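You operate a simulated robot arm through the tools that you are given. There is no shell and no other tool. Be economical: measure what you need, move in short steps, check, and stop when the job is done.

Carry out the task below with a simulated two-armed robot. There is one attempt and no reset: what you move stays moved.

## Task
Take the blue dye bottle and put it on the top of the desk. Put the medium glove carton from the top of the sampling bench on the top of the desk and the large glove carton on the top of the fitting bench. Take the lid off the steel pot and lay it down on the top of the grey table. Take the green tape roll and leave it on the grey shallow drip tray. Take the yellow-capped bottle on the top of the small white table and put it away on the top of the high wooden table. Put the blue-capped water bottle on the right end of the black table. Do these in any order. Set down upright: blue dye bottle, glove carton, yellow-capped bottle, blue-capped water bottle.

Only the result counts: the job must be done as asked and must still hold three seconds after the hand-in. Knocking over, shifting, dropping, spilling or breaking anything else fails it. A push-on lid holds only when it is set on centred and level and pressed home; a screw cap is set on level and turned clockwise until tight.

## Robot
Two 6-joint arms with two-finger grippers on one trunk, on a base that drives. Base frame: it is fixed to the floor where the robot stands at the start and does not move with it; the origin is under the middle of the robot, x ahead of it, y to its left, z up; the surface under the hand at the start is at about z = 860. Readings come in mm, degrees, newtons and seconds.
The left shoulder is at the start at [61, 143, 850], the right one opposite. With the tool pointing down near the work surface each hand reaches from about 260 to 700 mm from the robot's upright axis, wherever it stands, measured 20 degrees to its own side. Places, roughly: blue dye bottle [500, 0, 1000]; blue-capped water bottle (6x6x17 cm) [-1600, 300, 800]; glove carton [750, 250, 1000]; green tape roll (7x7x3 cm) [-1500, 200, 800]; right end of the black table (15x20 cm) [1820, 3640, 780]; shallow drip tray [-1750, 250, 750]; steel pot (7x7x5 cm) [-1400, 100, 800]; top of the desk [2400, -1900, 800]; top of the fitting bench [1100, 1900, 900]; top of the high wooden table [4300, 3800, 900]; yellow-capped bottle (6x6x14 cm) [-1200, 5600, 800]. Payload 2.45 kg a hand.
The TCP of each hand is the grasp point between the finger pads, 26 mm short of the fingertips. In the tool frame z runs along the fingers and y along their closing line. The gripper opens to 96 mm. The gripper's body begins 69 mm behind the TCP.
Orientation is that of the tool frame in the base frame, as a unit quaternion [x, y, z, w]. With the fingers straight down and closing along the base's y, the tool's x points along the base's -x, its y along +y and its z along -z.

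## Interface
- The arms move only by the tool drive_tool. It takes "left_moves", "right_moves" or both (then of equal length, played together; a hand with none holds still); each is text: rows parted by semicolons, each of 6 numbers parted by spaces: the shift along the base's x, y, z in mm, then the turn, a rotation vector about the base's x, y, z in degrees. In form: x y z ax ay az; .... A call has 1 to 10 rows; each row shifts and turns the commanded pose from where the row before left it. "left_grip" and "right_grip" are, for a hand that has rows, the opening, from 0 (shut) to 1 (fully open), set as the call begins (left out, the last holds). Each row takes 0.2 s and may step no farther than 50 mm and 8.6 degrees from the row before; otherwise, or with a gripper value out of range, the whole call is refused. A pose out of reach is approached as far as the arm can. The call stops where the force on the tool passes 40 N (or 10 N more than at its start, if that is more) or the arm is blocked; 0.2 s more then pass. Each finger halts on what it meets, pressing with about 45 N; the grip force reading is that of the motor and also rises with nothing between the fingers. The clock runs only during rows and for 0.2 s after the last one: add rows that do not move to give the fingers time. It gives the time, the measured TCP pose, the force on the tool (base axes), the opening and the grip force at its end, in the units of the frame above (readings bear some noise), with the torque about the TCP (base axes, N m) and any sound that the robot's microphone picked up.
- Cameras (640 x 400 px; columns grow to the right, rows downward): "scene" is now at [137.1, 12.1, 1455.3]; the picture's right is [0.16, -0.99, -0.00], its down [-0.74, -0.12, -0.66] and it looks along [0.65, 0.11, -0.75] (base axes); focal length 269 px, centre (320, 200). "left" rides on the left gripper at [82, -3, -98] in its tool frame; the picture's right is [0.04, 1.00, 0.00], its down [-0.73, 0.03, -0.68] and it looks along [-0.68, 0.03, 0.73] (tool axes); focal length 256 px, centre (320, 200). "right" rides on the right gripper at [82, 3, -98] in its tool frame; the picture's right is [-0.04, 1.00, 0.00], its down [-0.73, -0.03, -0.68] and it looks along [-0.68, -0.03, 0.73] (tool axes); focal length 256 px, centre (320, 200). There is no depth. A picture from a camera that has moved, and an enlarged one, comes with that camera's place and axes in the base frame and with its lens.
- get_image(camera): a new picture of that camera. It takes no simulated time.
- move_column(by): slides the trunk up (or, below 0, down) by that many mm; the arms and the scene camera ride with it, the base frame stays. It gives what a move gives, with no picture.
- drive_base(legs): drives the robot by 1 to 6 legs, each [ahead, turn to the left] in mm and degrees, along the robot's own axes; the way and the turn of a leg run together, so that a leg with both is an arc; at most 1500 mm and 180 degrees a leg. The arms and the cameras ride along, it lands a little off, and it stops where it bumps. It gives what a move gives.
- head_to(pan, tilt): turns the head with the scene camera to pan (to the left, within 86 degrees either way) and tilt (down, from -29 to 69), counted from straight ahead of the robot. It gives what a move gives.
- zoom(camera, box): a new picture of the part [left, top, right, bottom] of that camera's present view, enlarged. It takes no simulated time.
- close_job(): hands the job in; it is judged then, once.

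Work in short steps. Places have to be worked out from the pictures, the camera data and where the tool is seen: move nearer, look again, correct. Check each grasp and each placing, and mend what went wrong. You have 196 turns and 192 pictures in all, those below and enlarged ones among them. Open the grippers and draw the arms clear of the work before you hand the job in, unless the task says otherwise; then end with one line.

The tools are called after "Emit:" as name(argument=value, ...) on one line, values as JSON. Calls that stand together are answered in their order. drive_tool: Moves the arms, as the interface text tells. Its arguments: {"type":"object","properties":{"left_moves":{"type":"string"},"left_grip":{"type":"number"},"right_moves":{"type":"string"},"right_grip":{"type":"number"}},"required":[]} The other tools are called the same way: move_column (by) slides the trunk up or down; drive_base (legs) drives the base; head_to (pan, tilt) turns the head that bears the scene camera; get_image (camera) takes a picture; zoom (camera, box) takes an enlarged picture of a part of a camera's view; close_job () hands the job in.

At the start:

```text
time: 0.0
left_eef_pos: [492.7, 268.4, 1144.2]
left_tcp_rot: [0.004, 1.0, 0.001, 0.0]
left_wrist_force: [0.3, -0.2, -0.2]
left_wrist_torque: [0.04, 0.04, 0.0]
left_opening: 96.5
left_grip_force: 0.1
right_eef_pos: [499.7, -151.7, 1175.9]
right_tcp_rot: [0.004, 1.0, 0.0, 0.0]
right_wrist_force: [0.1, -0.5, 0.3]
right_wrist_torque: [-0.02, -0.02, 0.02]
right_opening: 95.8
right_grip_force: 0.0
trunk travel left (down, up): [-475.0, 115.0]
robot x, y, heading: [-1.2, -1.9, 0.1]
head pan, tilt: [9.3, 48.7]
```

scene: 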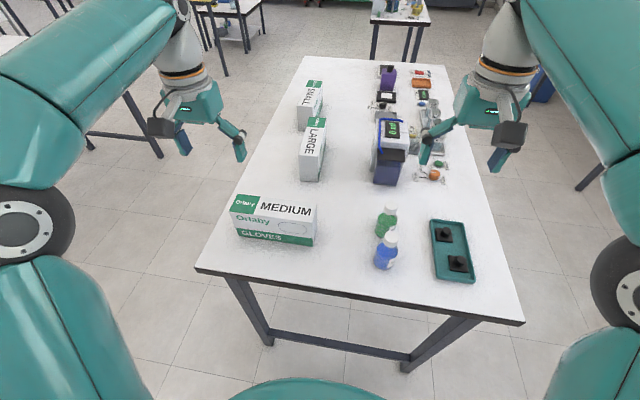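
right: 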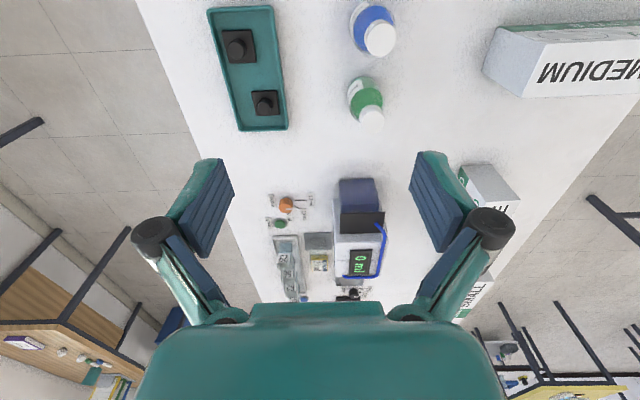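
left: 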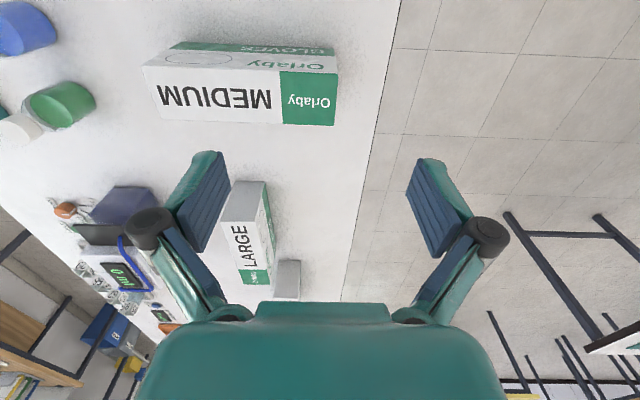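

I start with an enlarged look at the sampling bench to measure the bottle and the cartons.

Emit:
zoom(camera="scene", box=[200, 50, 520, 290])

Emit:
zoom(camera="left", box=[0, 0, 400, 250])

```text
1.67 times, centred on (360, 170) of scene
camera zoom: at [137.1, 12.1, 1455.3], right [0.16, -0.99, 0.0], down [-0.74, -0.12, -0.66], along [0.65, 0.11, -0.75], focal length 448 px, centre (253, 250)
```

zoom: 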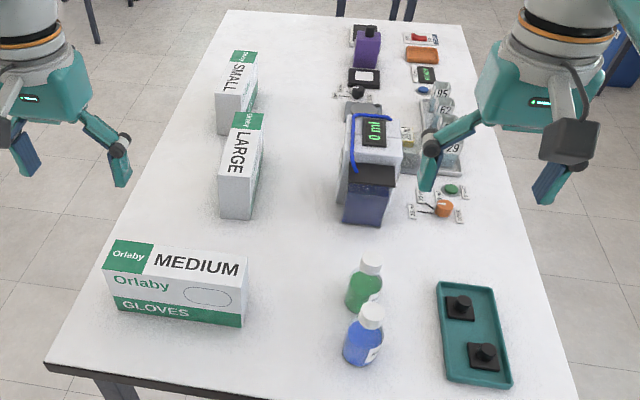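

```text
1.60 times, centred on (200, 125) of left
camera zoom: at [410.5, 264.9, 1241.7], right [-0.03, 1.0, 0.0], down [0.73, 0.02, 0.68], along [0.68, 0.02, -0.73], focal length 410 px, centre (512, 320)
```

zoom: 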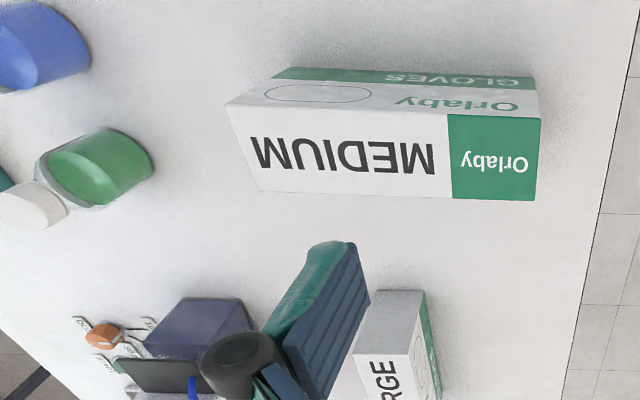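

Medium carton: about 62 mm deep in x, 215 long in y, centred near (527,178), top near z=945. Blue bottle near (481,-88), cap top near 955. I bring both hands above them and turn the left one so that it closes along x.

Emit:
drive_tool(left_moves="3.4 -9 -8 0 0 -8.5; 3.4 -9 -8 0 0 -8.5; 3.4 -9 -8 0 0 -8.5; 3.4 -9 -8 0 0 -8.5; 3.4 -9 -8 0 0 -8.5; 3.4 -9 -8 0 0 -8.5; 3.4 -9 -8 0 0 -8.5; 3.4 -9 -8 0 0 -8.5; 3.4 -9 -8 0 0 -8.5; 3.4 -9 -8 0 0 -8.5", right_moves="-1.9 6.4 -11 0 0 0; -1.9 6.4 -11 0 0 0; -1.9 6.4 -11 0 0 0; -1.9 6.4 -11 0 0 0; -1.9 6.4 -11 0 0 0; -1.9 6.4 -11 0 0 0; -1.9 6.4 -11 0 0 0; -1.9 6.4 -11 0 0 0; -1.9 6.4 -11 0 0 0; -1.9 6.4 -11 0 0 0", left_grip=1, right_grip=1)

Emit:
get_image(camera="left")

Emit:
get_image(camera="right")

Emit:
get_image(camera="scene")

```text
time: 2.2
left_eef_pos: [527.3, 176.8, 1066.0]
left_tcp_rot: [0.68, 0.733, -0.002, 0.001]
left_wrist_force: [0.0, -0.1, 0.4]
left_wrist_torque: [0.03, 0.0, -0.05]
left_opening: 95.9
left_grip_force: 0.0
right_eef_pos: [481.2, -87.5, 1065.1]
right_tcp_rot: [0.003, 1.0, 0.0, -0.001]
right_wrist_force: [0.7, 0.0, 0.1]
right_wrist_torque: [0.01, -0.02, -0.03]
right_opening: 96.2
right_grip_force: 0.0
trunk travel left (down, up): [-475.0, 115.0]
robot x, y, heading: [-2.9, 0.6, -0.3]
head pan, tilt: [9.3, 48.7]
```

```text
186 pictures are left
camera left: at [517.1, 257.1, 1162.4], right [0.99, 0.12, 0.0], down [0.09, -0.73, 0.68], along [0.08, -0.68, -0.73], focal length 256 px, centre (320, 200)
```

left: 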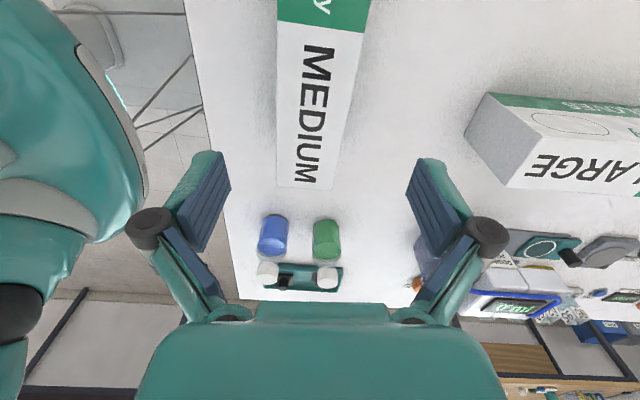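

```text
185 pictures are left
camera right: at [399.9, -82.5, 1163.8], right [0.05, 1.0, 0.0], down [0.73, -0.04, 0.68], along [0.68, -0.03, -0.73], focal length 256 px, centre (320, 200)
```

right: 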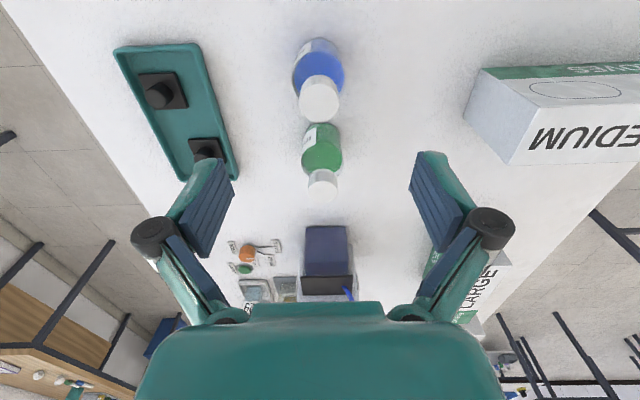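

```text
184 pictures are left
camera scene: at [137.5, 12.0, 1455.2], right [0.16, -0.99, 0.0], down [-0.74, -0.12, -0.66], along [0.65, 0.11, -0.75], focal length 269 px, centre (320, 200)
```

scene: 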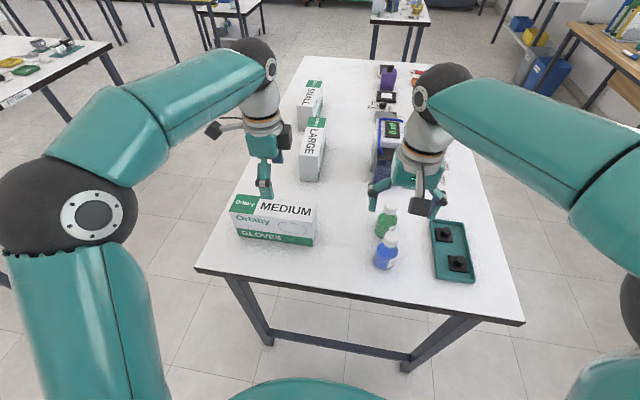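

The views agree: carton centre x≈523, top ≈950; bottle at (481,-86). I go down with both hands.

Emit:
drive_tool(left_moves="-1 1 -25 0 0 -2.5; -1 1 -30 0 0 -2.5; -1 1 -30 0 0 0; -1 1 -30 0 0 0; 0 0 -28 0 0 0; 0 0 0 0 0 0", right_moves="0 1 -30 0 0 0; 0 0 -30 0 0 0; 0 0 -30 0 0 0; 0 0 -30 0 0 0; 0 0 -25 0 0 0; 0 0 -15 0 0 0")

Emit:
get_image(camera="left")

Emit:
get_image(camera="right")

```text
time: 3.6
left_eef_pos: [522.8, 184.6, 921.4]
left_tcp_rot: [0.709, 0.705, -0.001, 0.001]
left_wrist_force: [0.6, 0.6, -0.3]
left_wrist_torque: [-0.02, 0.03, -0.03]
left_opening: 96.1
left_grip_force: 0.0
right_eef_pos: [479.7, -87.3, 905.4]
right_tcp_rot: [0.005, 1.0, 0.0, -0.001]
right_wrist_force: [0.2, -0.4, 0.4]
right_wrist_torque: [0.03, 0.0, 0.0]
right_opening: 96.2
right_grip_force: 0.1
trunk travel left (down, up): [-475.0, 115.0]
robot x, y, heading: [-2.2, 1.4, 0.2]
head pan, tilt: [9.3, 48.7]
```

```text
183 pictures are left
camera left: at [520.2, 264.6, 1018.3], right [1.0, 0.03, 0.0], down [0.02, -0.73, 0.68], along [0.02, -0.68, -0.73], focal length 256 px, centre (320, 200)
```

left: 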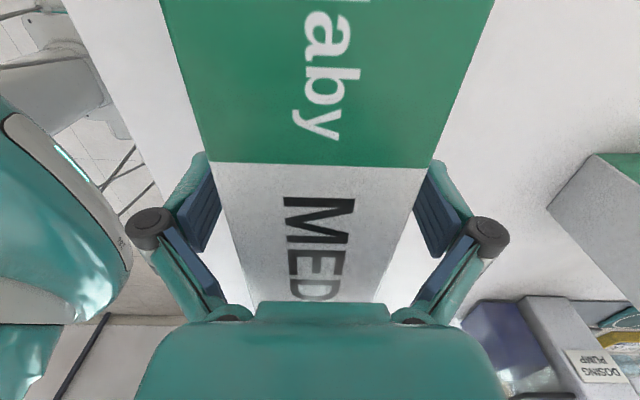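

```text
182 pictures are left
camera right: at [398.6, -83.0, 1004.0], right [0.05, 1.0, 0.0], down [0.73, -0.04, 0.68], along [0.68, -0.03, -0.74], focal length 256 px, centre (320, 200)
```

right: 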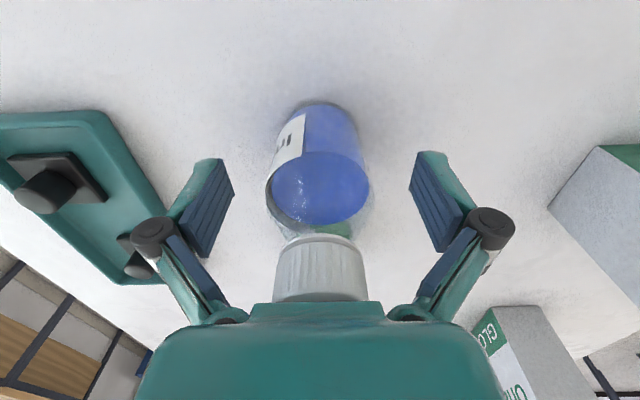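

Both objects lie well between the pads; I close both grippers.

Emit:
drive_tool(left_moves="0 0 0 0 0 0; 0 0 0 0 0 0; 0 0 0 0 0 0; 0 0 0 0 0 0", right_moves="0 0 0 0 0 0; 0 0 0 0 0 0; 0 0 0 0 0 0; 0 0 0 0 0 0", left_grip=0, right_grip=0)

```text
time: 4.6
left_eef_pos: [522.3, 183.4, 922.1]
left_tcp_rot: [0.71, 0.704, -0.001, 0.002]
left_wrist_force: [-1.3, 0.3, 3.5]
left_wrist_torque: [-0.04, 0.17, 0.08]
left_opening: 57.8
left_grip_force: 44.9
right_eef_pos: [479.3, -88.1, 906.4]
right_tcp_rot: [0.004, 1.0, 0.0, -0.002]
right_wrist_force: [-0.9, -0.4, -0.1]
right_wrist_torque: [-0.03, 0.01, 0.0]
right_opening: 48.6
right_grip_force: 45.0
trunk travel left (down, up): [-475.0, 115.0]
robot x, y, heading: [-0.4, 2.0, -0.0]
head pan, tilt: [9.3, 48.7]
```

Both held (58 mm and 49 mm). I lift straight up and check.

Emit:
drive_tool(left_moves="0 0 20 0 0 0; 0 0 30 0 0 0; 0 0 40 0 0 0; 0 0 40 0 0 0; 0 0 40 0 0 0", right_moves="0 0 20 0 0 0; 0 0 30 0 0 0; 0 0 40 0 0 0; 0 0 40 0 0 0; 0 0 40 0 0 0")

Emit:
get_image(camera="scene")

Emit:
head_to(pan=-50, tilt=25)

Emit:
get_image(camera="scene")

```text
time: 5.8
left_eef_pos: [525.0, 181.9, 1089.7]
left_tcp_rot: [0.709, 0.705, -0.001, 0.001]
left_wrist_force: [0.0, -0.3, -2.7]
left_wrist_torque: [-0.04, -0.02, 0.0]
left_opening: 57.5
left_grip_force: 45.2
right_eef_pos: [480.3, -88.7, 1073.9]
right_tcp_rot: [0.003, 1.0, 0.0, -0.001]
right_wrist_force: [1.3, -0.2, -1.0]
right_wrist_torque: [-0.02, 0.02, -0.01]
right_opening: 48.4
right_grip_force: 45.2
trunk travel left (down, up): [-475.0, 115.0]
robot x, y, heading: [1.0, -1.6, -0.0]
head pan, tilt: [9.3, 48.7]
```

```text
181 pictures are left
camera scene: at [136.9, 12.1, 1455.2], right [0.16, -0.99, 0.0], down [-0.74, -0.12, -0.66], along [0.65, 0.11, -0.75], focal length 269 px, centre (320, 200)
```

scene: 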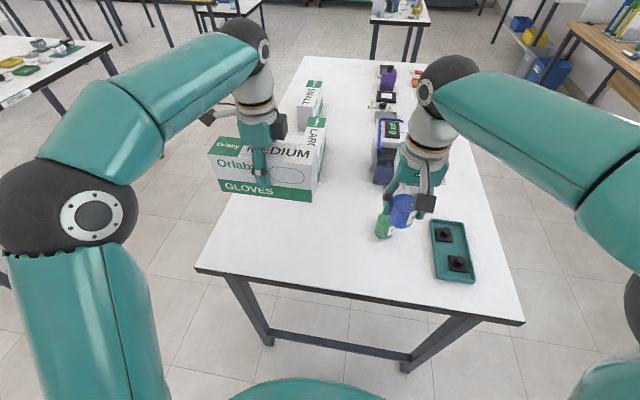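

```text
time: 7.1
left_eef_pos: [525.7, 183.7, 1087.5]
left_tcp_rot: [0.71, 0.704, -0.003, 0.001]
left_wrist_force: [-0.3, -0.2, -3.8]
left_wrist_torque: [-0.03, -0.01, 0.02]
left_opening: 57.8
left_grip_force: 45.2
right_eef_pos: [481.1, -89.7, 1074.6]
right_tcp_rot: [0.004, 1.0, 0.0, -0.001]
right_wrist_force: [-0.2, -0.4, -0.9]
right_wrist_torque: [0.04, -0.02, 0.01]
right_opening: 48.5
right_grip_force: 44.9
trunk travel left (down, up): [-475.0, 115.0]
robot x, y, heading: [-1.0, 1.1, 0.3]
head pan, tilt: [-50.0, 25.0]
```

```text
180 pictures are left
camera scene: at [119.7, -71.0, 1491.0], right [-0.77, -0.64, 0.0], down [-0.27, 0.32, -0.91], along [0.58, -0.69, -0.42], focal length 269 px, centre (320, 200)
```

scene: 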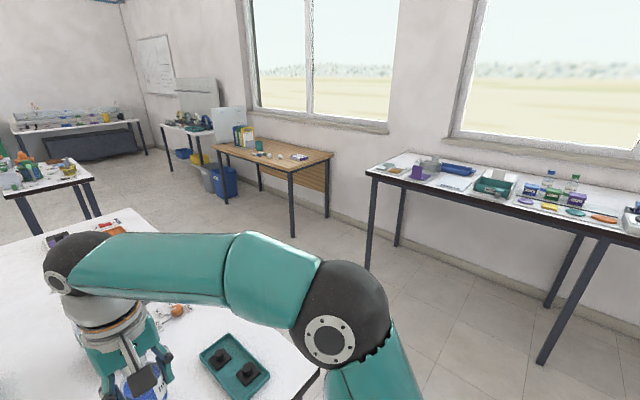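

Both are held clear. The desk front edge is about y=-1550, x 1640–2870; I back off the bench and drive along the aisle at y≈-970.

Emit:
drive_base(legs=[[-350, 0], [0, -65], [1070, 0], [0, 65], [1500, 0]])

Emit:
get_image(camera="scene")

```text
time: 28.4
left_eef_pos: [2159.4, -761.4, 1088.3]
left_tcp_rot: [0.701, 0.713, -0.002, 0.001]
left_wrist_force: [-0.6, -0.2, -4.0]
left_wrist_torque: [0.0, 0.01, -0.02]
left_opening: 57.5
left_grip_force: 45.5
right_eef_pos: [2121.4, -1035.7, 1074.8]
right_tcp_rot: [-0.008, 1.0, 0.0, -0.002]
right_wrist_force: [-1.0, 0.0, -1.4]
right_wrist_torque: [-0.01, 0.02, 0.0]
right_opening: 48.6
right_grip_force: 44.7
trunk travel left (down, up): [-475.0, 115.0]
robot x, y, heading: [1636.8, -954.5, 1.4]
head pan, tilt: [-50.0, 25.0]
```

```text
179 pictures are left
camera scene: at [1759.6, -1023.1, 1491.0], right [-0.75, -0.66, 0.0], down [-0.28, 0.32, -0.91], along [0.6, -0.68, -0.42], focal length 269 px, centre (320, 200)
```

scene: 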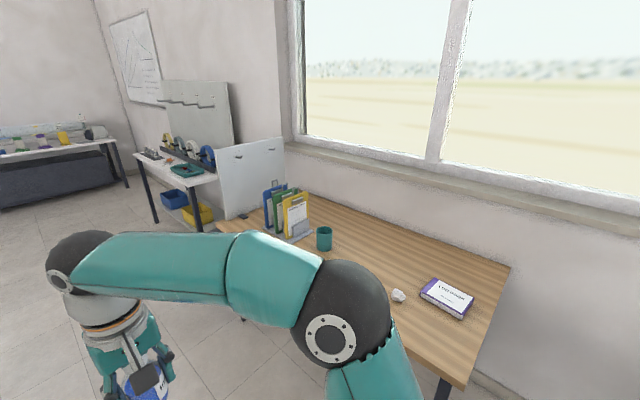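

The desk top runs x 1760–2960, y -1560 to -2180, with a free strip between the paper ball (2022) and the mug (2453, -1838). I drive on to x≈2230 and turn to face it.

Emit:
drive_base(legs=[[593, 0], [0, -91.4], [200, 0]])

Emit:
head_to(pan=0, tilt=50)

Emit:
get_image(camera="scene")

Emit:
get_image(camera="left")

Emit:
get_image(camera="right")

```text
time: 35.6
left_eef_pos: [2519.0, -1433.8, 1088.8]
left_tcp_rot: [0.997, 0.078, 0.001, -0.002]
left_wrist_force: [-1.2, -1.2, -3.5]
left_wrist_torque: [0.03, -0.06, 0.02]
left_opening: 57.7
left_grip_force: 45.2
right_eef_pos: [2241.5, -1434.4, 1074.6]
right_tcp_rot: [0.651, 0.759, 0.003, -0.001]
right_wrist_force: [-1.2, 1.0, -1.0]
right_wrist_torque: [0.04, -0.07, 0.03]
right_opening: 48.7
right_grip_force: 45.4
trunk travel left (down, up): [-475.0, 115.0]
robot x, y, heading: [2329.6, -931.8, -82.6]
head pan, tilt: [-50.0, 25.0]
stopped in leg 2: the robot was blocked; the commanded pose is now the measured one
```

```text
time: 36.8
left_eef_pos: [2524.3, -1434.1, 1089.9]
left_tcp_rot: [0.997, 0.078, -0.001, -0.001]
left_wrist_force: [0.1, -0.1, -3.5]
left_wrist_torque: [-0.02, 0.0, -0.02]
left_opening: 57.6
left_grip_force: 44.5
right_eef_pos: [2246.3, -1433.3, 1076.2]
right_tcp_rot: [0.65, 0.76, 0.002, -0.001]
right_wrist_force: [-0.6, 0.4, -0.5]
right_wrist_torque: [0.02, 0.0, 0.0]
right_opening: 48.5
right_grip_force: 45.0
trunk travel left (down, up): [-475.0, 115.0]
robot x, y, heading: [2324.4, -928.1, -82.9]
head pan, tilt: [0.0, 50.0]
```

```text
178 pictures are left
camera scene: at [2341.2, -1067.9, 1453.5], right [-0.99, -0.12, 0.0], down [-0.09, 0.76, -0.64], along [0.08, -0.64, -0.77], focal length 269 px, centre (320, 200)
```

scene: 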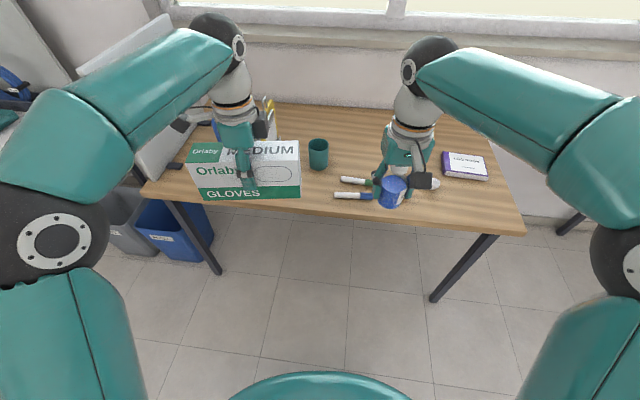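

```text
177 pictures are left
camera left: at [2603.8, -1418.3, 1187.1], right [0.2, -0.98, 0.0], down [-0.72, -0.14, 0.68], along [-0.67, -0.13, -0.73], focal length 256 px, centre (320, 200)
```

left: 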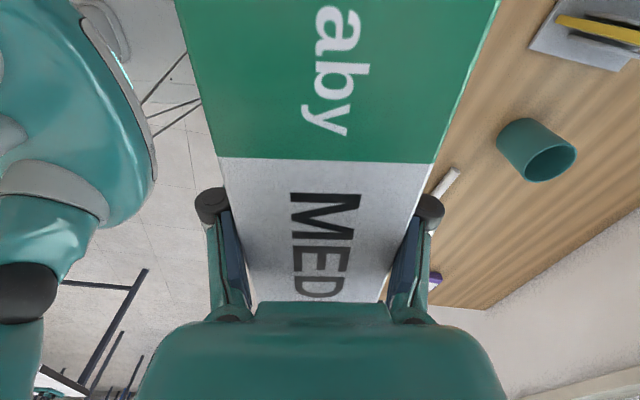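

```text
176 pictures are left
camera right: at [2236.4, -1351.2, 1173.7], right [0.99, 0.11, 0.0], down [0.08, -0.73, 0.68], along [0.08, -0.67, -0.74], focal length 256 px, centre (320, 200)
```

right: 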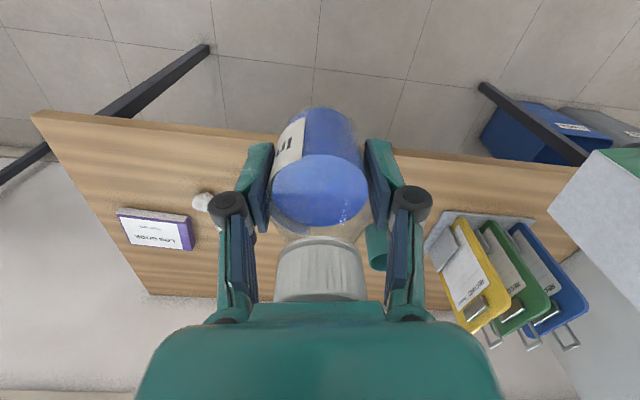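

The turn was reported blocked at -83°, and the robot sits 100 mm farther along x than planned. I look to both sides for what it touched.

Emit:
head_to(pan=86, tilt=35)

Emit:
get_image(camera="scene")

Emit:
head_to(pan=-86, tilt=35)

Emit:
get_image(camera="scene")

```text
time: 38.4
left_eef_pos: [2523.6, -1432.5, 1090.2]
left_tcp_rot: [0.997, 0.078, -0.001, -0.001]
left_wrist_force: [0.9, -0.2, -3.6]
left_wrist_torque: [-0.05, 0.05, 0.01]
left_opening: 57.2
left_grip_force: 45.3
right_eef_pos: [2246.9, -1433.0, 1074.7]
right_tcp_rot: [0.651, 0.759, 0.001, 0.0]
right_wrist_force: [-0.1, -0.3, -1.1]
right_wrist_torque: [0.01, -0.01, -0.01]
right_opening: 48.4
right_grip_force: 45.1
trunk travel left (down, up): [-475.0, 115.0]
robot x, y, heading: [2326.3, -932.3, -82.9]
head pan, tilt: [85.9, 35.0]
```

```text
175 pictures are left
camera scene: at [2419.9, -986.9, 1475.3], right [0.05, -1.0, 0.0], down [-0.57, -0.03, -0.82], along [0.82, 0.04, -0.57], focal length 269 px, centre (320, 200)
```

scene: 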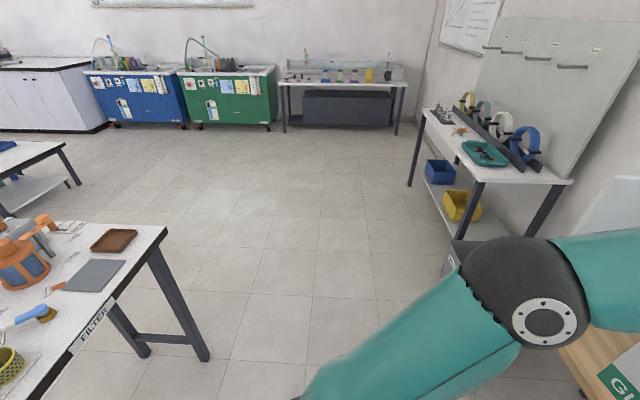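

```text
time: 41.0
left_eef_pos: [2523.0, -1433.3, 1090.7]
left_tcp_rot: [0.997, 0.078, 0.0, 0.0]
left_wrist_force: [-0.2, 0.0, -2.8]
left_wrist_torque: [0.01, 0.03, -0.01]
left_opening: 57.7
left_grip_force: 45.1
right_eef_pos: [2245.9, -1432.7, 1074.7]
right_tcp_rot: [0.651, 0.759, 0.001, -0.001]
right_wrist_force: [-0.2, 0.3, -1.1]
right_wrist_torque: [0.02, 0.01, 0.03]
right_opening: 48.8
right_grip_force: 45.1
trunk travel left (down, up): [-475.0, 115.0]
robot x, y, heading: [2325.1, -929.3, -83.0]
head pan, tilt: [-85.9, 35.0]
```

```text
174 pictures are left
camera scene: at [2245.6, -1008.5, 1475.3], right [-0.19, 0.98, 0.0], down [0.56, 0.11, -0.82], along [-0.8, -0.16, -0.57], focal length 269 px, centre (320, 200)
```

scene: 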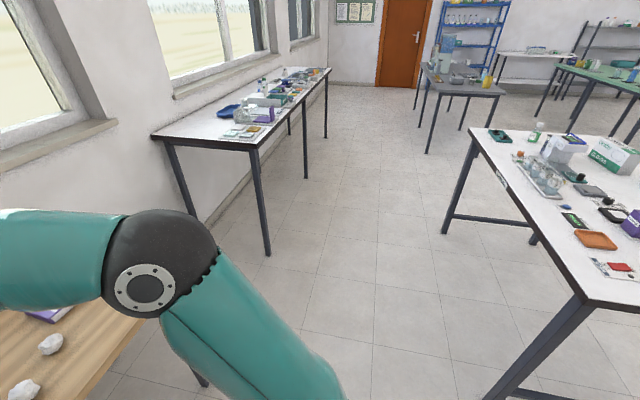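

Behind the robot the "filter" table edge is only ~500 mm away, which is the likely touch point. I go ahead away from it and finish the turn, then look down at the desk.

Emit:
drive_base(legs=[[140, 0], [0, -7]])

Emit:
head_to(pan=0, tilt=50)

Emit:
get_image(camera="scene")

Emit:
get_image(camera="right")

```text
time: 43.0
left_eef_pos: [2474.7, -1594.6, 1090.1]
left_tcp_rot: [1.0, 0.014, -0.001, -0.001]
left_wrist_force: [0.4, 0.2, -3.8]
left_wrist_torque: [-0.01, 0.03, 0.02]
left_opening: 57.5
left_grip_force: 45.1
right_eef_pos: [2199.9, -1558.4, 1076.3]
right_tcp_rot: [0.697, 0.717, 0.001, 0.0]
right_wrist_force: [-0.9, -0.5, -1.7]
right_wrist_torque: [-0.01, 0.01, -0.01]
right_opening: 48.5
right_grip_force: 44.6
trunk travel left (down, up): [-475.0, 115.0]
robot x, y, heading: [2348.7, -1073.6, -90.3]
head pan, tilt: [-85.9, 35.0]
```

```text
time: 44.6
left_eef_pos: [2474.2, -1593.9, 1089.7]
left_tcp_rot: [1.0, 0.015, -0.001, -0.001]
left_wrist_force: [-0.4, 0.3, -4.4]
left_wrist_torque: [0.02, 0.04, -0.02]
left_opening: 57.5
left_grip_force: 44.3
right_eef_pos: [2197.9, -1558.4, 1076.1]
right_tcp_rot: [0.698, 0.716, 0.001, 0.001]
right_wrist_force: [0.1, 0.4, -1.4]
right_wrist_torque: [0.05, 0.0, 0.0]
right_opening: 48.5
right_grip_force: 45.4
trunk travel left (down, up): [-475.0, 115.0]
robot x, y, heading: [2350.3, -1072.2, -90.2]
head pan, tilt: [0.0, 50.0]
```

```text
173 pictures are left
camera scene: at [2347.3, -1209.5, 1453.5], right [-1.0, 0.0, 0.0], down [0.0, 0.77, -0.64], along [0.0, -0.64, -0.77], focal length 269 px, centre (320, 200)
```

scene: 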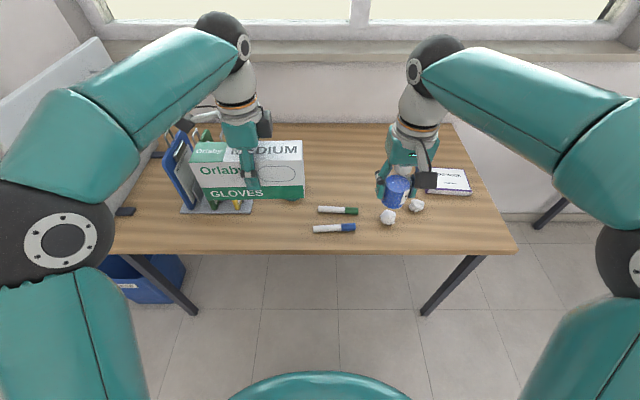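

```text
172 pictures are left
camera right: at [2200.3, -1476.9, 1174.2], right [1.0, -0.01, 0.0], down [-0.01, -0.73, 0.68], along [-0.01, -0.68, -0.74], focal length 256 px, centre (320, 200)
```

right: 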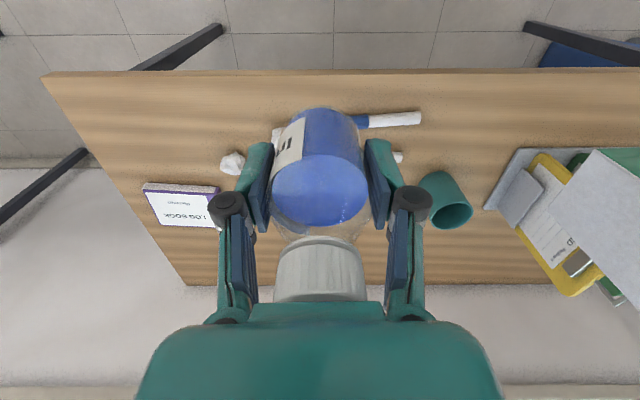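

Pens at x 2235–2370, paper balls near (2130,-1710) and (2030,-1760), holder from x≈2570 behind y≈-1705/-1750 (desk height uncertain, 740–800). I move over the free spots and partway down, then look again.

Emit:
drive_tool(left_moves="9 -15 -10 0 0 1; 9 -15 -20 0 0 0; 9 -15 -30 0 0 0; 9 -16 -30 0 0 0; 0 0 -35 0 0 0; 0 0 -35 0 0 0", right_moves="-3 -22 -10 0 0 0; -3 -22 -20 0 0 0; -3 -23 -30 0 0 0; -2 -23 -30 0 0 0; 0 0 -35 0 0 0; 0 0 -35 0 0 0")

Emit:
get_image(camera="scene")

Emit:
get_image(camera="right")

Emit:
get_image(camera="left")

```text
time: 46.0
left_eef_pos: [2515.2, -1655.2, 929.6]
left_tcp_rot: [1.0, 0.023, -0.001, -0.002]
left_wrist_force: [-0.4, -1.1, -4.6]
left_wrist_torque: [0.03, 0.03, -0.02]
left_opening: 57.7
left_grip_force: 45.1
right_eef_pos: [2188.9, -1648.2, 911.2]
right_tcp_rot: [0.698, 0.716, 0.001, 0.0]
right_wrist_force: [0.1, -0.8, -1.7]
right_wrist_torque: [0.03, 0.01, 0.04]
right_opening: 48.6
right_grip_force: 45.0
trunk travel left (down, up): [-475.0, 115.0]
robot x, y, heading: [2348.5, -1073.0, -90.3]
head pan, tilt: [0.0, 50.0]
```

```text
171 pictures are left
camera scene: at [2347.4, -1211.3, 1453.3], right [-1.0, 0.0, 0.0], down [0.0, 0.77, -0.64], along [0.0, -0.64, -0.77], focal length 269 px, centre (320, 200)
```

scene: 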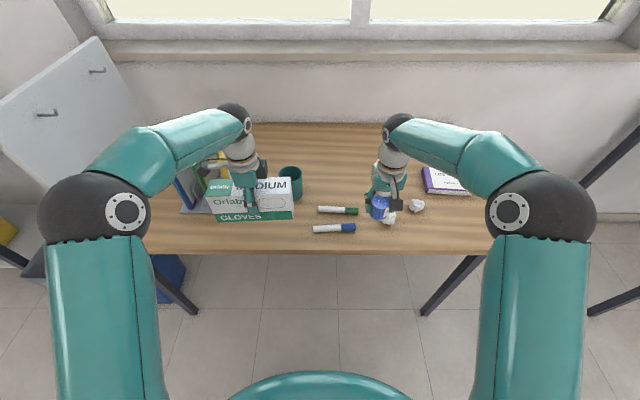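

```text
170 pictures are left
camera right: at [2190.2, -1567.0, 1009.8], right [1.0, -0.01, 0.0], down [-0.01, -0.74, 0.68], along [-0.01, -0.68, -0.74], focal length 256 px, centre (320, 200)
```

right: 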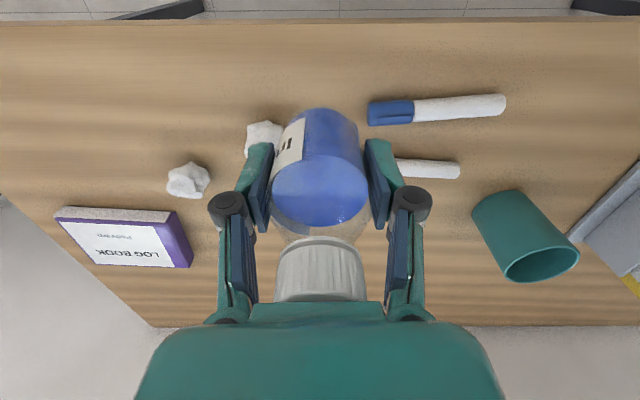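

```text
169 pictures are left
camera left: at [2595.8, -1649.1, 1027.4], right [0.09, -1.0, 0.0], down [-0.73, -0.06, 0.68], along [-0.68, -0.06, -0.73], focal length 256 px, centre (320, 200)
```

left: 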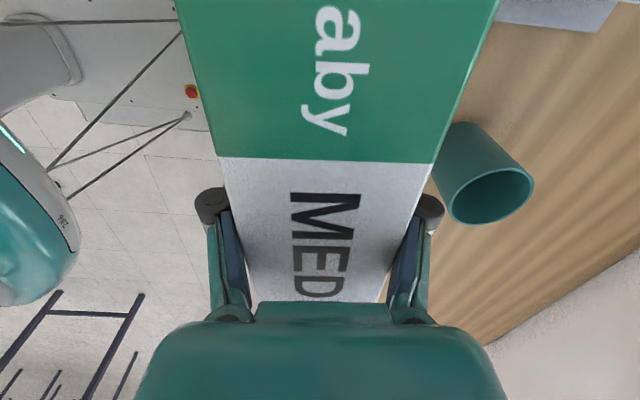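

Triangulation gives desk z≈743, edge y≈-1603. I lower both to just above contact.

Emit:
drive_tool(left_moves="0 0 -30 0 0 0; 0 0 -30 0 0 0; 0 0 -25 0 0 0; 0 0 -15 0 0 0; 0 0 -10 0 0 0; 0 0 -5 0 0 0", right_moves="0 -2 -30 0 0 0; 0 0 -30 0 0 0; 0 0 -25 0 0 0; 0 0 -15 0 0 0; 0 0 -10 0 0 0; 0 0 -3 0 0 0")

Emit:
get_image(camera="scene")

Emit:
get_image(camera="right")

```text
time: 47.4
left_eef_pos: [2511.7, -1655.9, 815.2]
left_tcp_rot: [1.0, 0.022, 0.0, 0.0]
left_wrist_force: [0.0, -0.2, -2.7]
left_wrist_torque: [-0.02, 0.0, 0.0]
left_opening: 57.5
left_grip_force: 45.4
right_eef_pos: [2188.0, -1653.2, 800.5]
right_tcp_rot: [0.698, 0.716, 0.002, 0.0]
right_wrist_force: [0.1, 0.0, -1.6]
right_wrist_torque: [0.02, 0.01, 0.03]
right_opening: 48.6
right_grip_force: 45.5
trunk travel left (down, up): [-475.0, 115.0]
robot x, y, heading: [2350.2, -1072.5, -90.2]
head pan, tilt: [0.0, 50.0]
```

```text
168 pictures are left
camera scene: at [2347.3, -1209.7, 1453.5], right [-1.0, 0.0, 0.0], down [0.0, 0.77, -0.64], along [0.0, -0.64, -0.77], focal length 269 px, centre (320, 200)
```

scene: 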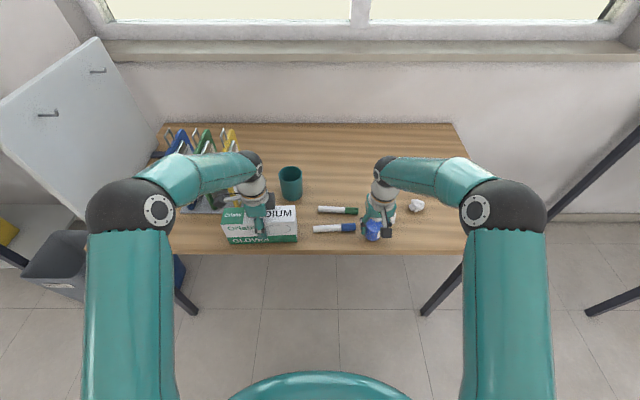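

```text
167 pictures are left
camera right: at [2189.0, -1570.4, 899.9], right [1.0, -0.01, 0.0], down [-0.01, -0.73, 0.68], along [-0.01, -0.68, -0.74], focal length 256 px, centre (320, 200)
```

right: 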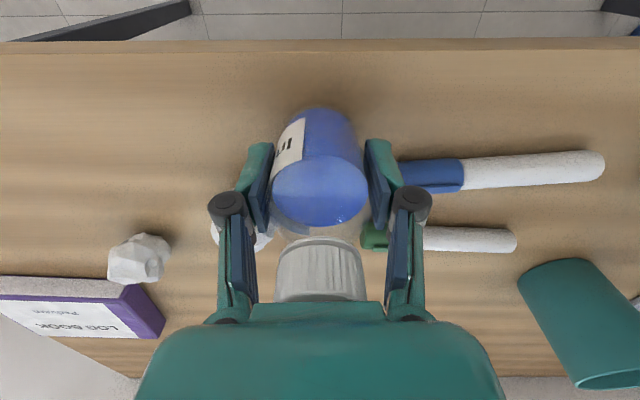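

Clear all around. I lower slowly for contact.

Emit:
drive_tool(left_moves="0 0 -3 0 0 0; 0 0 -2 0 0 0; 0 0 -2 0 0 0; 0 0 -2 0 0 0", right_moves="0 0 -3 0 0 0; 0 0 -2 0 0 0; 0 0 -2 0 0 0; 0 0 -2 0 0 0")

```text
time: 48.4
left_eef_pos: [2511.1, -1655.2, 813.4]
left_tcp_rot: [1.0, 0.023, -0.001, 0.004]
left_wrist_force: [-3.3, -2.2, 27.8]
left_wrist_torque: [0.89, -1.01, -0.16]
left_opening: 57.6
left_grip_force: 44.8
right_eef_pos: [2188.4, -1650.4, 796.5]
right_tcp_rot: [0.698, 0.716, -0.001, 0.003]
right_wrist_force: [2.9, -3.7, 10.3]
right_wrist_torque: [0.06, -0.07, -0.05]
right_opening: 48.7
right_grip_force: 45.0
trunk travel left (down, up): [-475.0, 115.0]
robot x, y, heading: [2351.2, -1067.8, -90.4]
head pan, tilt: [0.0, 50.0]
```

Both rest on the desk. I ease a little and open part way.

Emit:
drive_tool(left_moves="0 0 3 0 0 0; 0 0 0 0 0 0", right_moves="0 0 2 0 0 0; 0 0 0 0 0 0")

Emit:
drive_tool(left_moves="0 0 0 0 0 0; 0 0 0 0 0 0; 0 0 0 0 0 0", right_moves="0 0 0 0 0 0; 0 0 0 0 0 0; 0 0 0 0 0 0", left_grip=0.78, right_grip=0.68)

Emit:
drive_tool(left_moves="0 0 20 0 0 0; 0 0 40 0 0 0; 0 0 50 0 0 0; 0 0 50 0 0 0; 0 0 50 0 0 0; 0 0 50 0 0 0", right_moves="0 0 20 0 0 0; 0 0 40 0 0 0; 0 0 50 0 0 0; 0 0 50 0 0 0; 0 0 50 0 0 0; 0 0 50 0 0 0")

Emit:
get_image(camera="scene")

```text
time: 49.0
left_eef_pos: [2511.7, -1654.6, 812.2]
left_tcp_rot: [1.0, 0.023, -0.001, 0.002]
left_wrist_force: [-2.4, -5.5, 28.0]
left_wrist_torque: [0.56, 0.01, -0.27]
left_opening: 57.7
left_grip_force: 44.7
right_eef_pos: [2187.5, -1649.4, 795.5]
right_tcp_rot: [0.698, 0.716, 0.001, 0.001]
right_wrist_force: [1.6, -2.5, 5.2]
right_wrist_torque: [-0.01, -0.02, -0.01]
right_opening: 48.6
right_grip_force: 44.8
trunk travel left (down, up): [-475.0, 115.0]
robot x, y, heading: [2346.4, -1071.6, -89.9]
head pan, tilt: [0.0, 50.0]
```

```text
time: 49.8
left_eef_pos: [2510.6, -1655.6, 808.8]
left_tcp_rot: [1.0, 0.022, -0.001, 0.0]
left_wrist_force: [0.5, 0.4, 0.3]
left_wrist_torque: [0.05, 0.03, -0.02]
left_opening: 74.9
left_grip_force: 0.0
right_eef_pos: [2187.4, -1651.7, 796.2]
right_tcp_rot: [0.698, 0.716, 0.001, 0.001]
right_wrist_force: [-0.2, -0.3, 0.7]
right_wrist_torque: [-0.03, -0.02, -0.01]
right_opening: 65.0
right_grip_force: 0.1
trunk travel left (down, up): [-475.0, 115.0]
robot x, y, heading: [2346.1, -1070.4, -90.3]
head pan, tilt: [0.0, 50.0]
```

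```text
time: 51.2
left_eef_pos: [2508.0, -1651.5, 1070.8]
left_tcp_rot: [1.0, 0.022, -0.001, 0.0]
left_wrist_force: [-0.9, -0.1, 0.6]
left_wrist_torque: [0.0, -0.05, 0.0]
left_opening: 74.8
left_grip_force: 0.0
right_eef_pos: [2189.1, -1648.4, 1057.3]
right_tcp_rot: [0.698, 0.717, 0.001, 0.0]
right_wrist_force: [-0.5, 0.3, 0.8]
right_wrist_torque: [-0.01, 0.0, 0.01]
right_opening: 65.4
right_grip_force: 0.1
trunk travel left (down, up): [-475.0, 115.0]
robot x, y, heading: [2348.8, -1073.3, -90.3]
head pan, tilt: [0.0, 50.0]
```

```text
166 pictures are left
camera scene: at [2347.3, -1208.4, 1453.5], right [-1.0, 0.0, 0.0], down [0.0, 0.77, -0.64], along [0.0, -0.64, -0.77], focal length 269 px, centre (320, 200)
```

scene: 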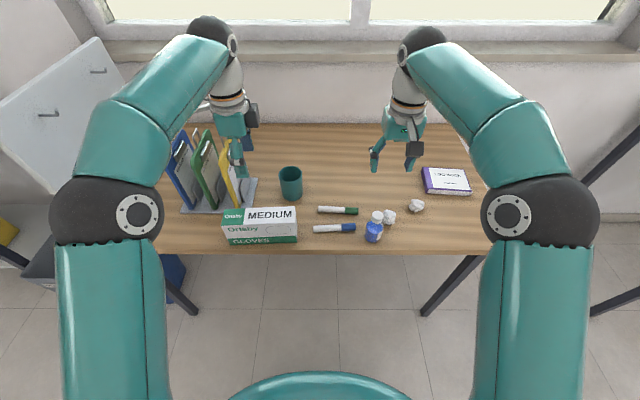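

Both placed well. Now back for the large carton: I turn west and drive the same aisle back, drifting slightly to the middle.

Emit:
drive_base(legs=[[0, -92.5], [1500, 0], [1230, 0], [0, -87]])

Emit:
head_to(pan=0, tilt=25)

Emit:
get_image(camera="scene")

```text
time: 55.1
left_eef_pos: [1802.5, -1345.3, 1069.2]
left_tcp_rot: [0.79, -0.613, 0.001, -0.001]
left_wrist_force: [0.1, 0.2, -0.2]
left_wrist_torque: [-0.08, -0.05, -0.01]
left_opening: 75.1
left_grip_force: 0.0
right_eef_pos: [1743.0, -1032.1, 1056.7]
right_tcp_rot: [0.993, 0.117, 0.001, 0.001]
right_wrist_force: [-0.4, 1.0, -0.8]
right_wrist_torque: [-0.08, -0.09, -0.01]
right_opening: 65.2
right_grip_force: 0.0
trunk travel left (down, up): [-475.0, 115.0]
robot x, y, heading: [2361.2, -1135.5, -170.6]
head pan, tilt: [0.0, 50.0]
stopped in leg 1: the robot was blocked; the commanded pose is now the measured one
```

```text
time: 56.0
left_eef_pos: [1805.6, -1349.9, 1071.3]
left_tcp_rot: [0.791, -0.612, -0.001, -0.001]
left_wrist_force: [-0.8, -0.8, -0.2]
left_wrist_torque: [0.02, -0.01, 0.02]
left_opening: 74.8
left_grip_force: 0.2
right_eef_pos: [1745.1, -1036.6, 1060.1]
right_tcp_rot: [0.993, 0.116, -0.001, 0.0]
right_wrist_force: [0.0, 0.9, 0.3]
right_wrist_torque: [0.02, 0.02, -0.02]
right_opening: 65.3
right_grip_force: 0.1
trunk travel left (down, up): [-475.0, 115.0]
robot x, y, heading: [2355.6, -1137.3, -170.8]
head pan, tilt: [0.0, 25.0]
```

```text
165 pictures are left
camera scene: at [2206.8, -1164.4, 1490.9], right [-0.16, 0.99, 0.0], down [0.42, 0.07, -0.91], along [-0.89, -0.15, -0.42], focal length 269 px, centre (320, 200)
```

scene: 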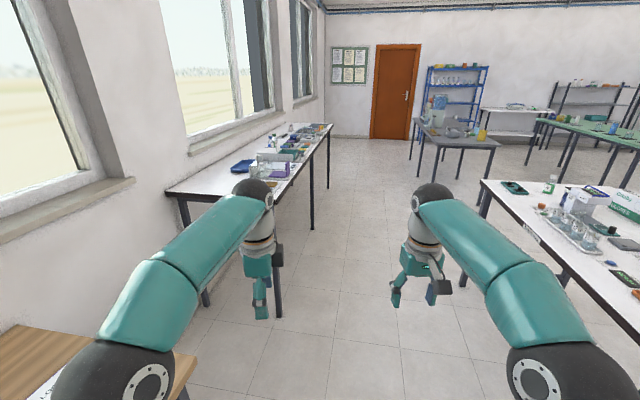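

Again the turn ended ~9° early with a small shift and no visible contact. I continue with small turns and see whether the robot moves freely.

Emit:
drive_base(legs=[[0, -12]])

```text
time: 57.2
left_eef_pos: [1773.4, -1228.3, 1071.0]
left_tcp_rot: [0.721, -0.693, 0.0, 0.0]
left_wrist_force: [-0.1, 0.0, 0.4]
left_wrist_torque: [0.01, -0.01, 0.02]
left_opening: 75.0
left_grip_force: 0.0
right_eef_pos: [1780.0, -907.6, 1058.7]
right_tcp_rot: [1.0, 0.01, 0.0, 0.001]
right_wrist_force: [-0.4, 0.2, 0.2]
right_wrist_torque: [0.01, -0.02, 0.03]
right_opening: 65.5
right_grip_force: 0.1
trunk travel left (down, up): [-475.0, 115.0]
robot x, y, heading: [2358.6, -1148.0, 177.2]
head pan, tilt: [0.0, 25.0]
```

It turns freely now. I drive west along the aisle.

Emit:
drive_base(legs=[[0, -2], [1500, 0], [1260, 0]])

Emit:
drive_base(legs=[[0, -45], [0, -40]])

Emit:
get_image(camera="scene")

```text
time: 71.3
left_eef_pos: [-1004.5, -926.1, 1070.8]
left_tcp_rot: [-0.706, 0.708, 0.001, 0.001]
left_wrist_force: [-0.2, 0.2, -0.2]
left_wrist_torque: [-0.02, -0.04, -0.02]
left_opening: 74.9
left_grip_force: 0.1
right_eef_pos: [-981.4, -605.9, 1058.7]
right_tcp_rot: [1.0, -0.013, -0.001, 0.001]
right_wrist_force: [-0.4, 0.8, 0.1]
right_wrist_torque: [-0.01, 0.04, 0.0]
right_opening: 65.4
right_grip_force: 0.1
trunk travel left (down, up): [-475.0, 115.0]
robot x, y, heading: [-414.5, -878.6, 174.3]
head pan, tilt: [0.0, 25.0]
```

```text
time: 75.1
left_eef_pos: [-745.3, -379.4, 1073.6]
left_tcp_rot: [-0.247, 0.969, 0.0, 0.0]
left_wrist_force: [0.2, 0.9, -0.5]
left_wrist_torque: [-0.08, 0.03, 0.0]
left_opening: 74.7
left_grip_force: 0.0
right_eef_pos: [-454.2, -244.2, 1058.5]
right_tcp_rot: [0.854, -0.521, -0.003, 0.0]
right_wrist_force: [0.4, 1.4, -1.3]
right_wrist_torque: [-0.08, 0.01, 0.01]
right_opening: 65.4
right_grip_force: 0.1
trunk travel left (down, up): [-475.0, 115.0]
robot x, y, heading: [-464.1, -892.4, 111.5]
head pan, tilt: [0.0, 25.0]
stopped in leg 2: the robot was blocked; the commanded pose is now the measured one
```

```text
164 pictures are left
camera scene: at [-521.5, -749.5, 1490.6], right [0.93, 0.36, 0.0], down [0.15, -0.4, -0.91], along [-0.33, 0.84, -0.43], focal length 269 px, centre (320, 200)
```

scene: 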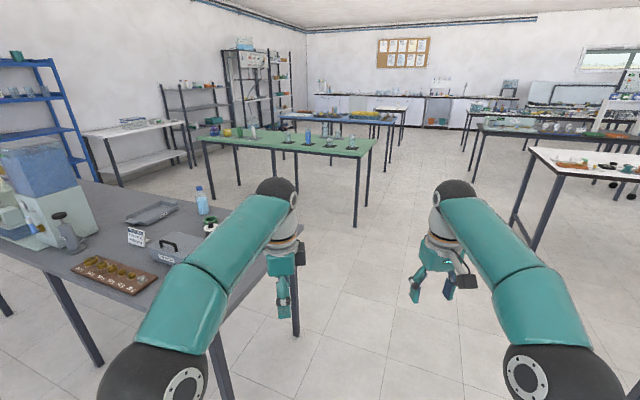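

Again a soft "blocked" with nothing near; it seems to be turning slip. I am beside the grey table now, so I do its jobs first; I zoom on it.

Emit:
zoom(camera="scene", box=[0, 100, 320, 300])

Emit:
head_to(pan=45, tilt=30)

Emit:
get_image(camera="scene")

```text
2.00 times, centred on (160, 200) of scene
camera zoom: at [-521.5, -749.5, 1490.6], right [0.93, 0.36, 0.0], down [0.15, -0.4, -0.91], along [-0.33, 0.84, -0.43], focal length 538 px, centre (640, 200)
```

zoom: 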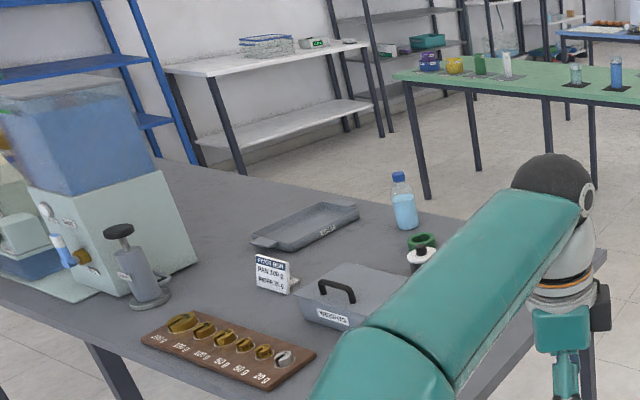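

```text
time: 76.2
left_eef_pos: [-747.0, -382.0, 1075.5]
left_tcp_rot: [-0.248, 0.969, 0.003, 0.001]
left_wrist_force: [-0.3, 0.3, 0.8]
left_wrist_torque: [0.0, -0.01, -0.04]
left_opening: 74.8
left_grip_force: 0.0
right_eef_pos: [-456.3, -247.1, 1063.8]
right_tcp_rot: [0.854, -0.52, -0.005, -0.001]
right_wrist_force: [0.7, -0.3, 0.1]
right_wrist_torque: [-0.03, 0.01, 0.0]
right_opening: 65.4
right_grip_force: 0.2
trunk travel left (down, up): [-475.0, 115.0]
robot x, y, heading: [-467.5, -896.3, 111.1]
head pan, tilt: [45.0, 30.0]
```

```text
162 pictures are left
camera scene: at [-572.1, -802.8, 1483.1], right [0.4, 0.91, 0.0], down [0.46, -0.2, -0.87], along [-0.79, 0.35, -0.5], focal length 269 px, centre (320, 200)
```

scene: 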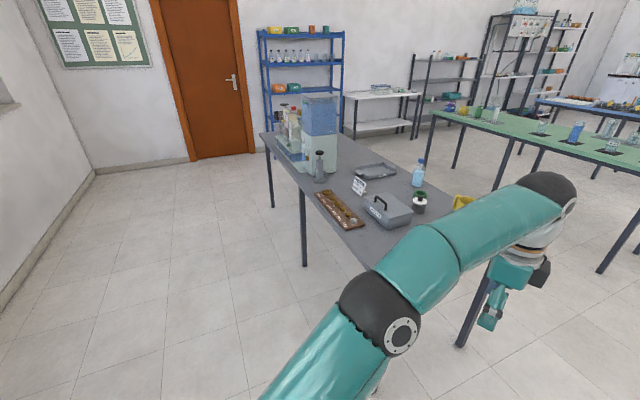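

Grey table: x up to -1030, y -320 to 340. Pot (white with black knob) ≈(-1420,124), tape ≈(-1534,224), water bottle ≈(-1648,292), drip tray ≈(-1900,177). I'll work from its north side (y≈750), driving round through the gap at x≈-350.

Emit:
drive_base(legs=[[0, -25], [1500, 0], [270, 0]])

Emit:
drive_base(legs=[[0, 46], [0, 46]])

Emit:
get_image(camera="scene")

```text
time: 78.8
left_eef_pos: [-498.8, -286.3, 1074.9]
left_tcp_rot: [-0.03, 1.0, 0.001, 0.002]
left_wrist_force: [-0.1, 0.2, 0.1]
left_wrist_torque: [-0.04, 0.01, 0.0]
left_opening: 74.7
left_grip_force: 0.1
right_eef_pos: [-178.5, -289.5, 1062.4]
right_tcp_rot: [0.72, -0.694, -0.003, -0.001]
right_wrist_force: [-0.5, 0.6, -0.8]
right_wrist_torque: [-0.02, 0.06, 0.01]
right_opening: 65.2
right_grip_force: 0.1
trunk travel left (down, up): [-475.0, 115.0]
robot x, y, heading: [-488.2, -873.8, 84.0]
head pan, tilt: [45.0, 30.0]
stopped in leg 2: the robot was blocked; the commanded pose is now the measured one
```

```text
time: 83.3
left_eef_pos: [-1066.9, -753.8, 1076.6]
left_tcp_rot: [-0.649, 0.761, 0.005, 0.002]
left_wrist_force: [-1.0, -0.5, 0.0]
left_wrist_torque: [0.06, -0.07, -0.01]
left_opening: 74.8
left_grip_force: 0.1
right_eef_pos: [-997.0, -442.2, 1066.0]
right_tcp_rot: [0.996, -0.09, -0.005, -0.001]
right_wrist_force: [0.0, 0.0, 0.0]
right_wrist_torque: [0.05, -0.03, -0.02]
right_opening: 65.1
right_grip_force: 0.0
trunk travel left (down, up): [-475.0, 115.0]
robot x, y, heading: [-473.2, -804.1, 163.9]
head pan, tilt: [45.0, 30.0]
stopped in leg 2: the robot was blocked; the commanded pose is now the measured one
```

```text
161 pictures are left
camera scene: at [-610.4, -834.0, 1482.6], right [-0.48, 0.88, 0.0], down [0.44, 0.24, -0.86], along [-0.76, -0.42, -0.5], focal length 269 px, centre (320, 200)
```

scene: 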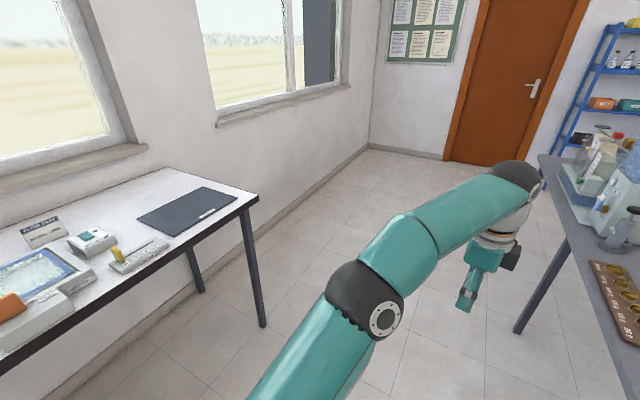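

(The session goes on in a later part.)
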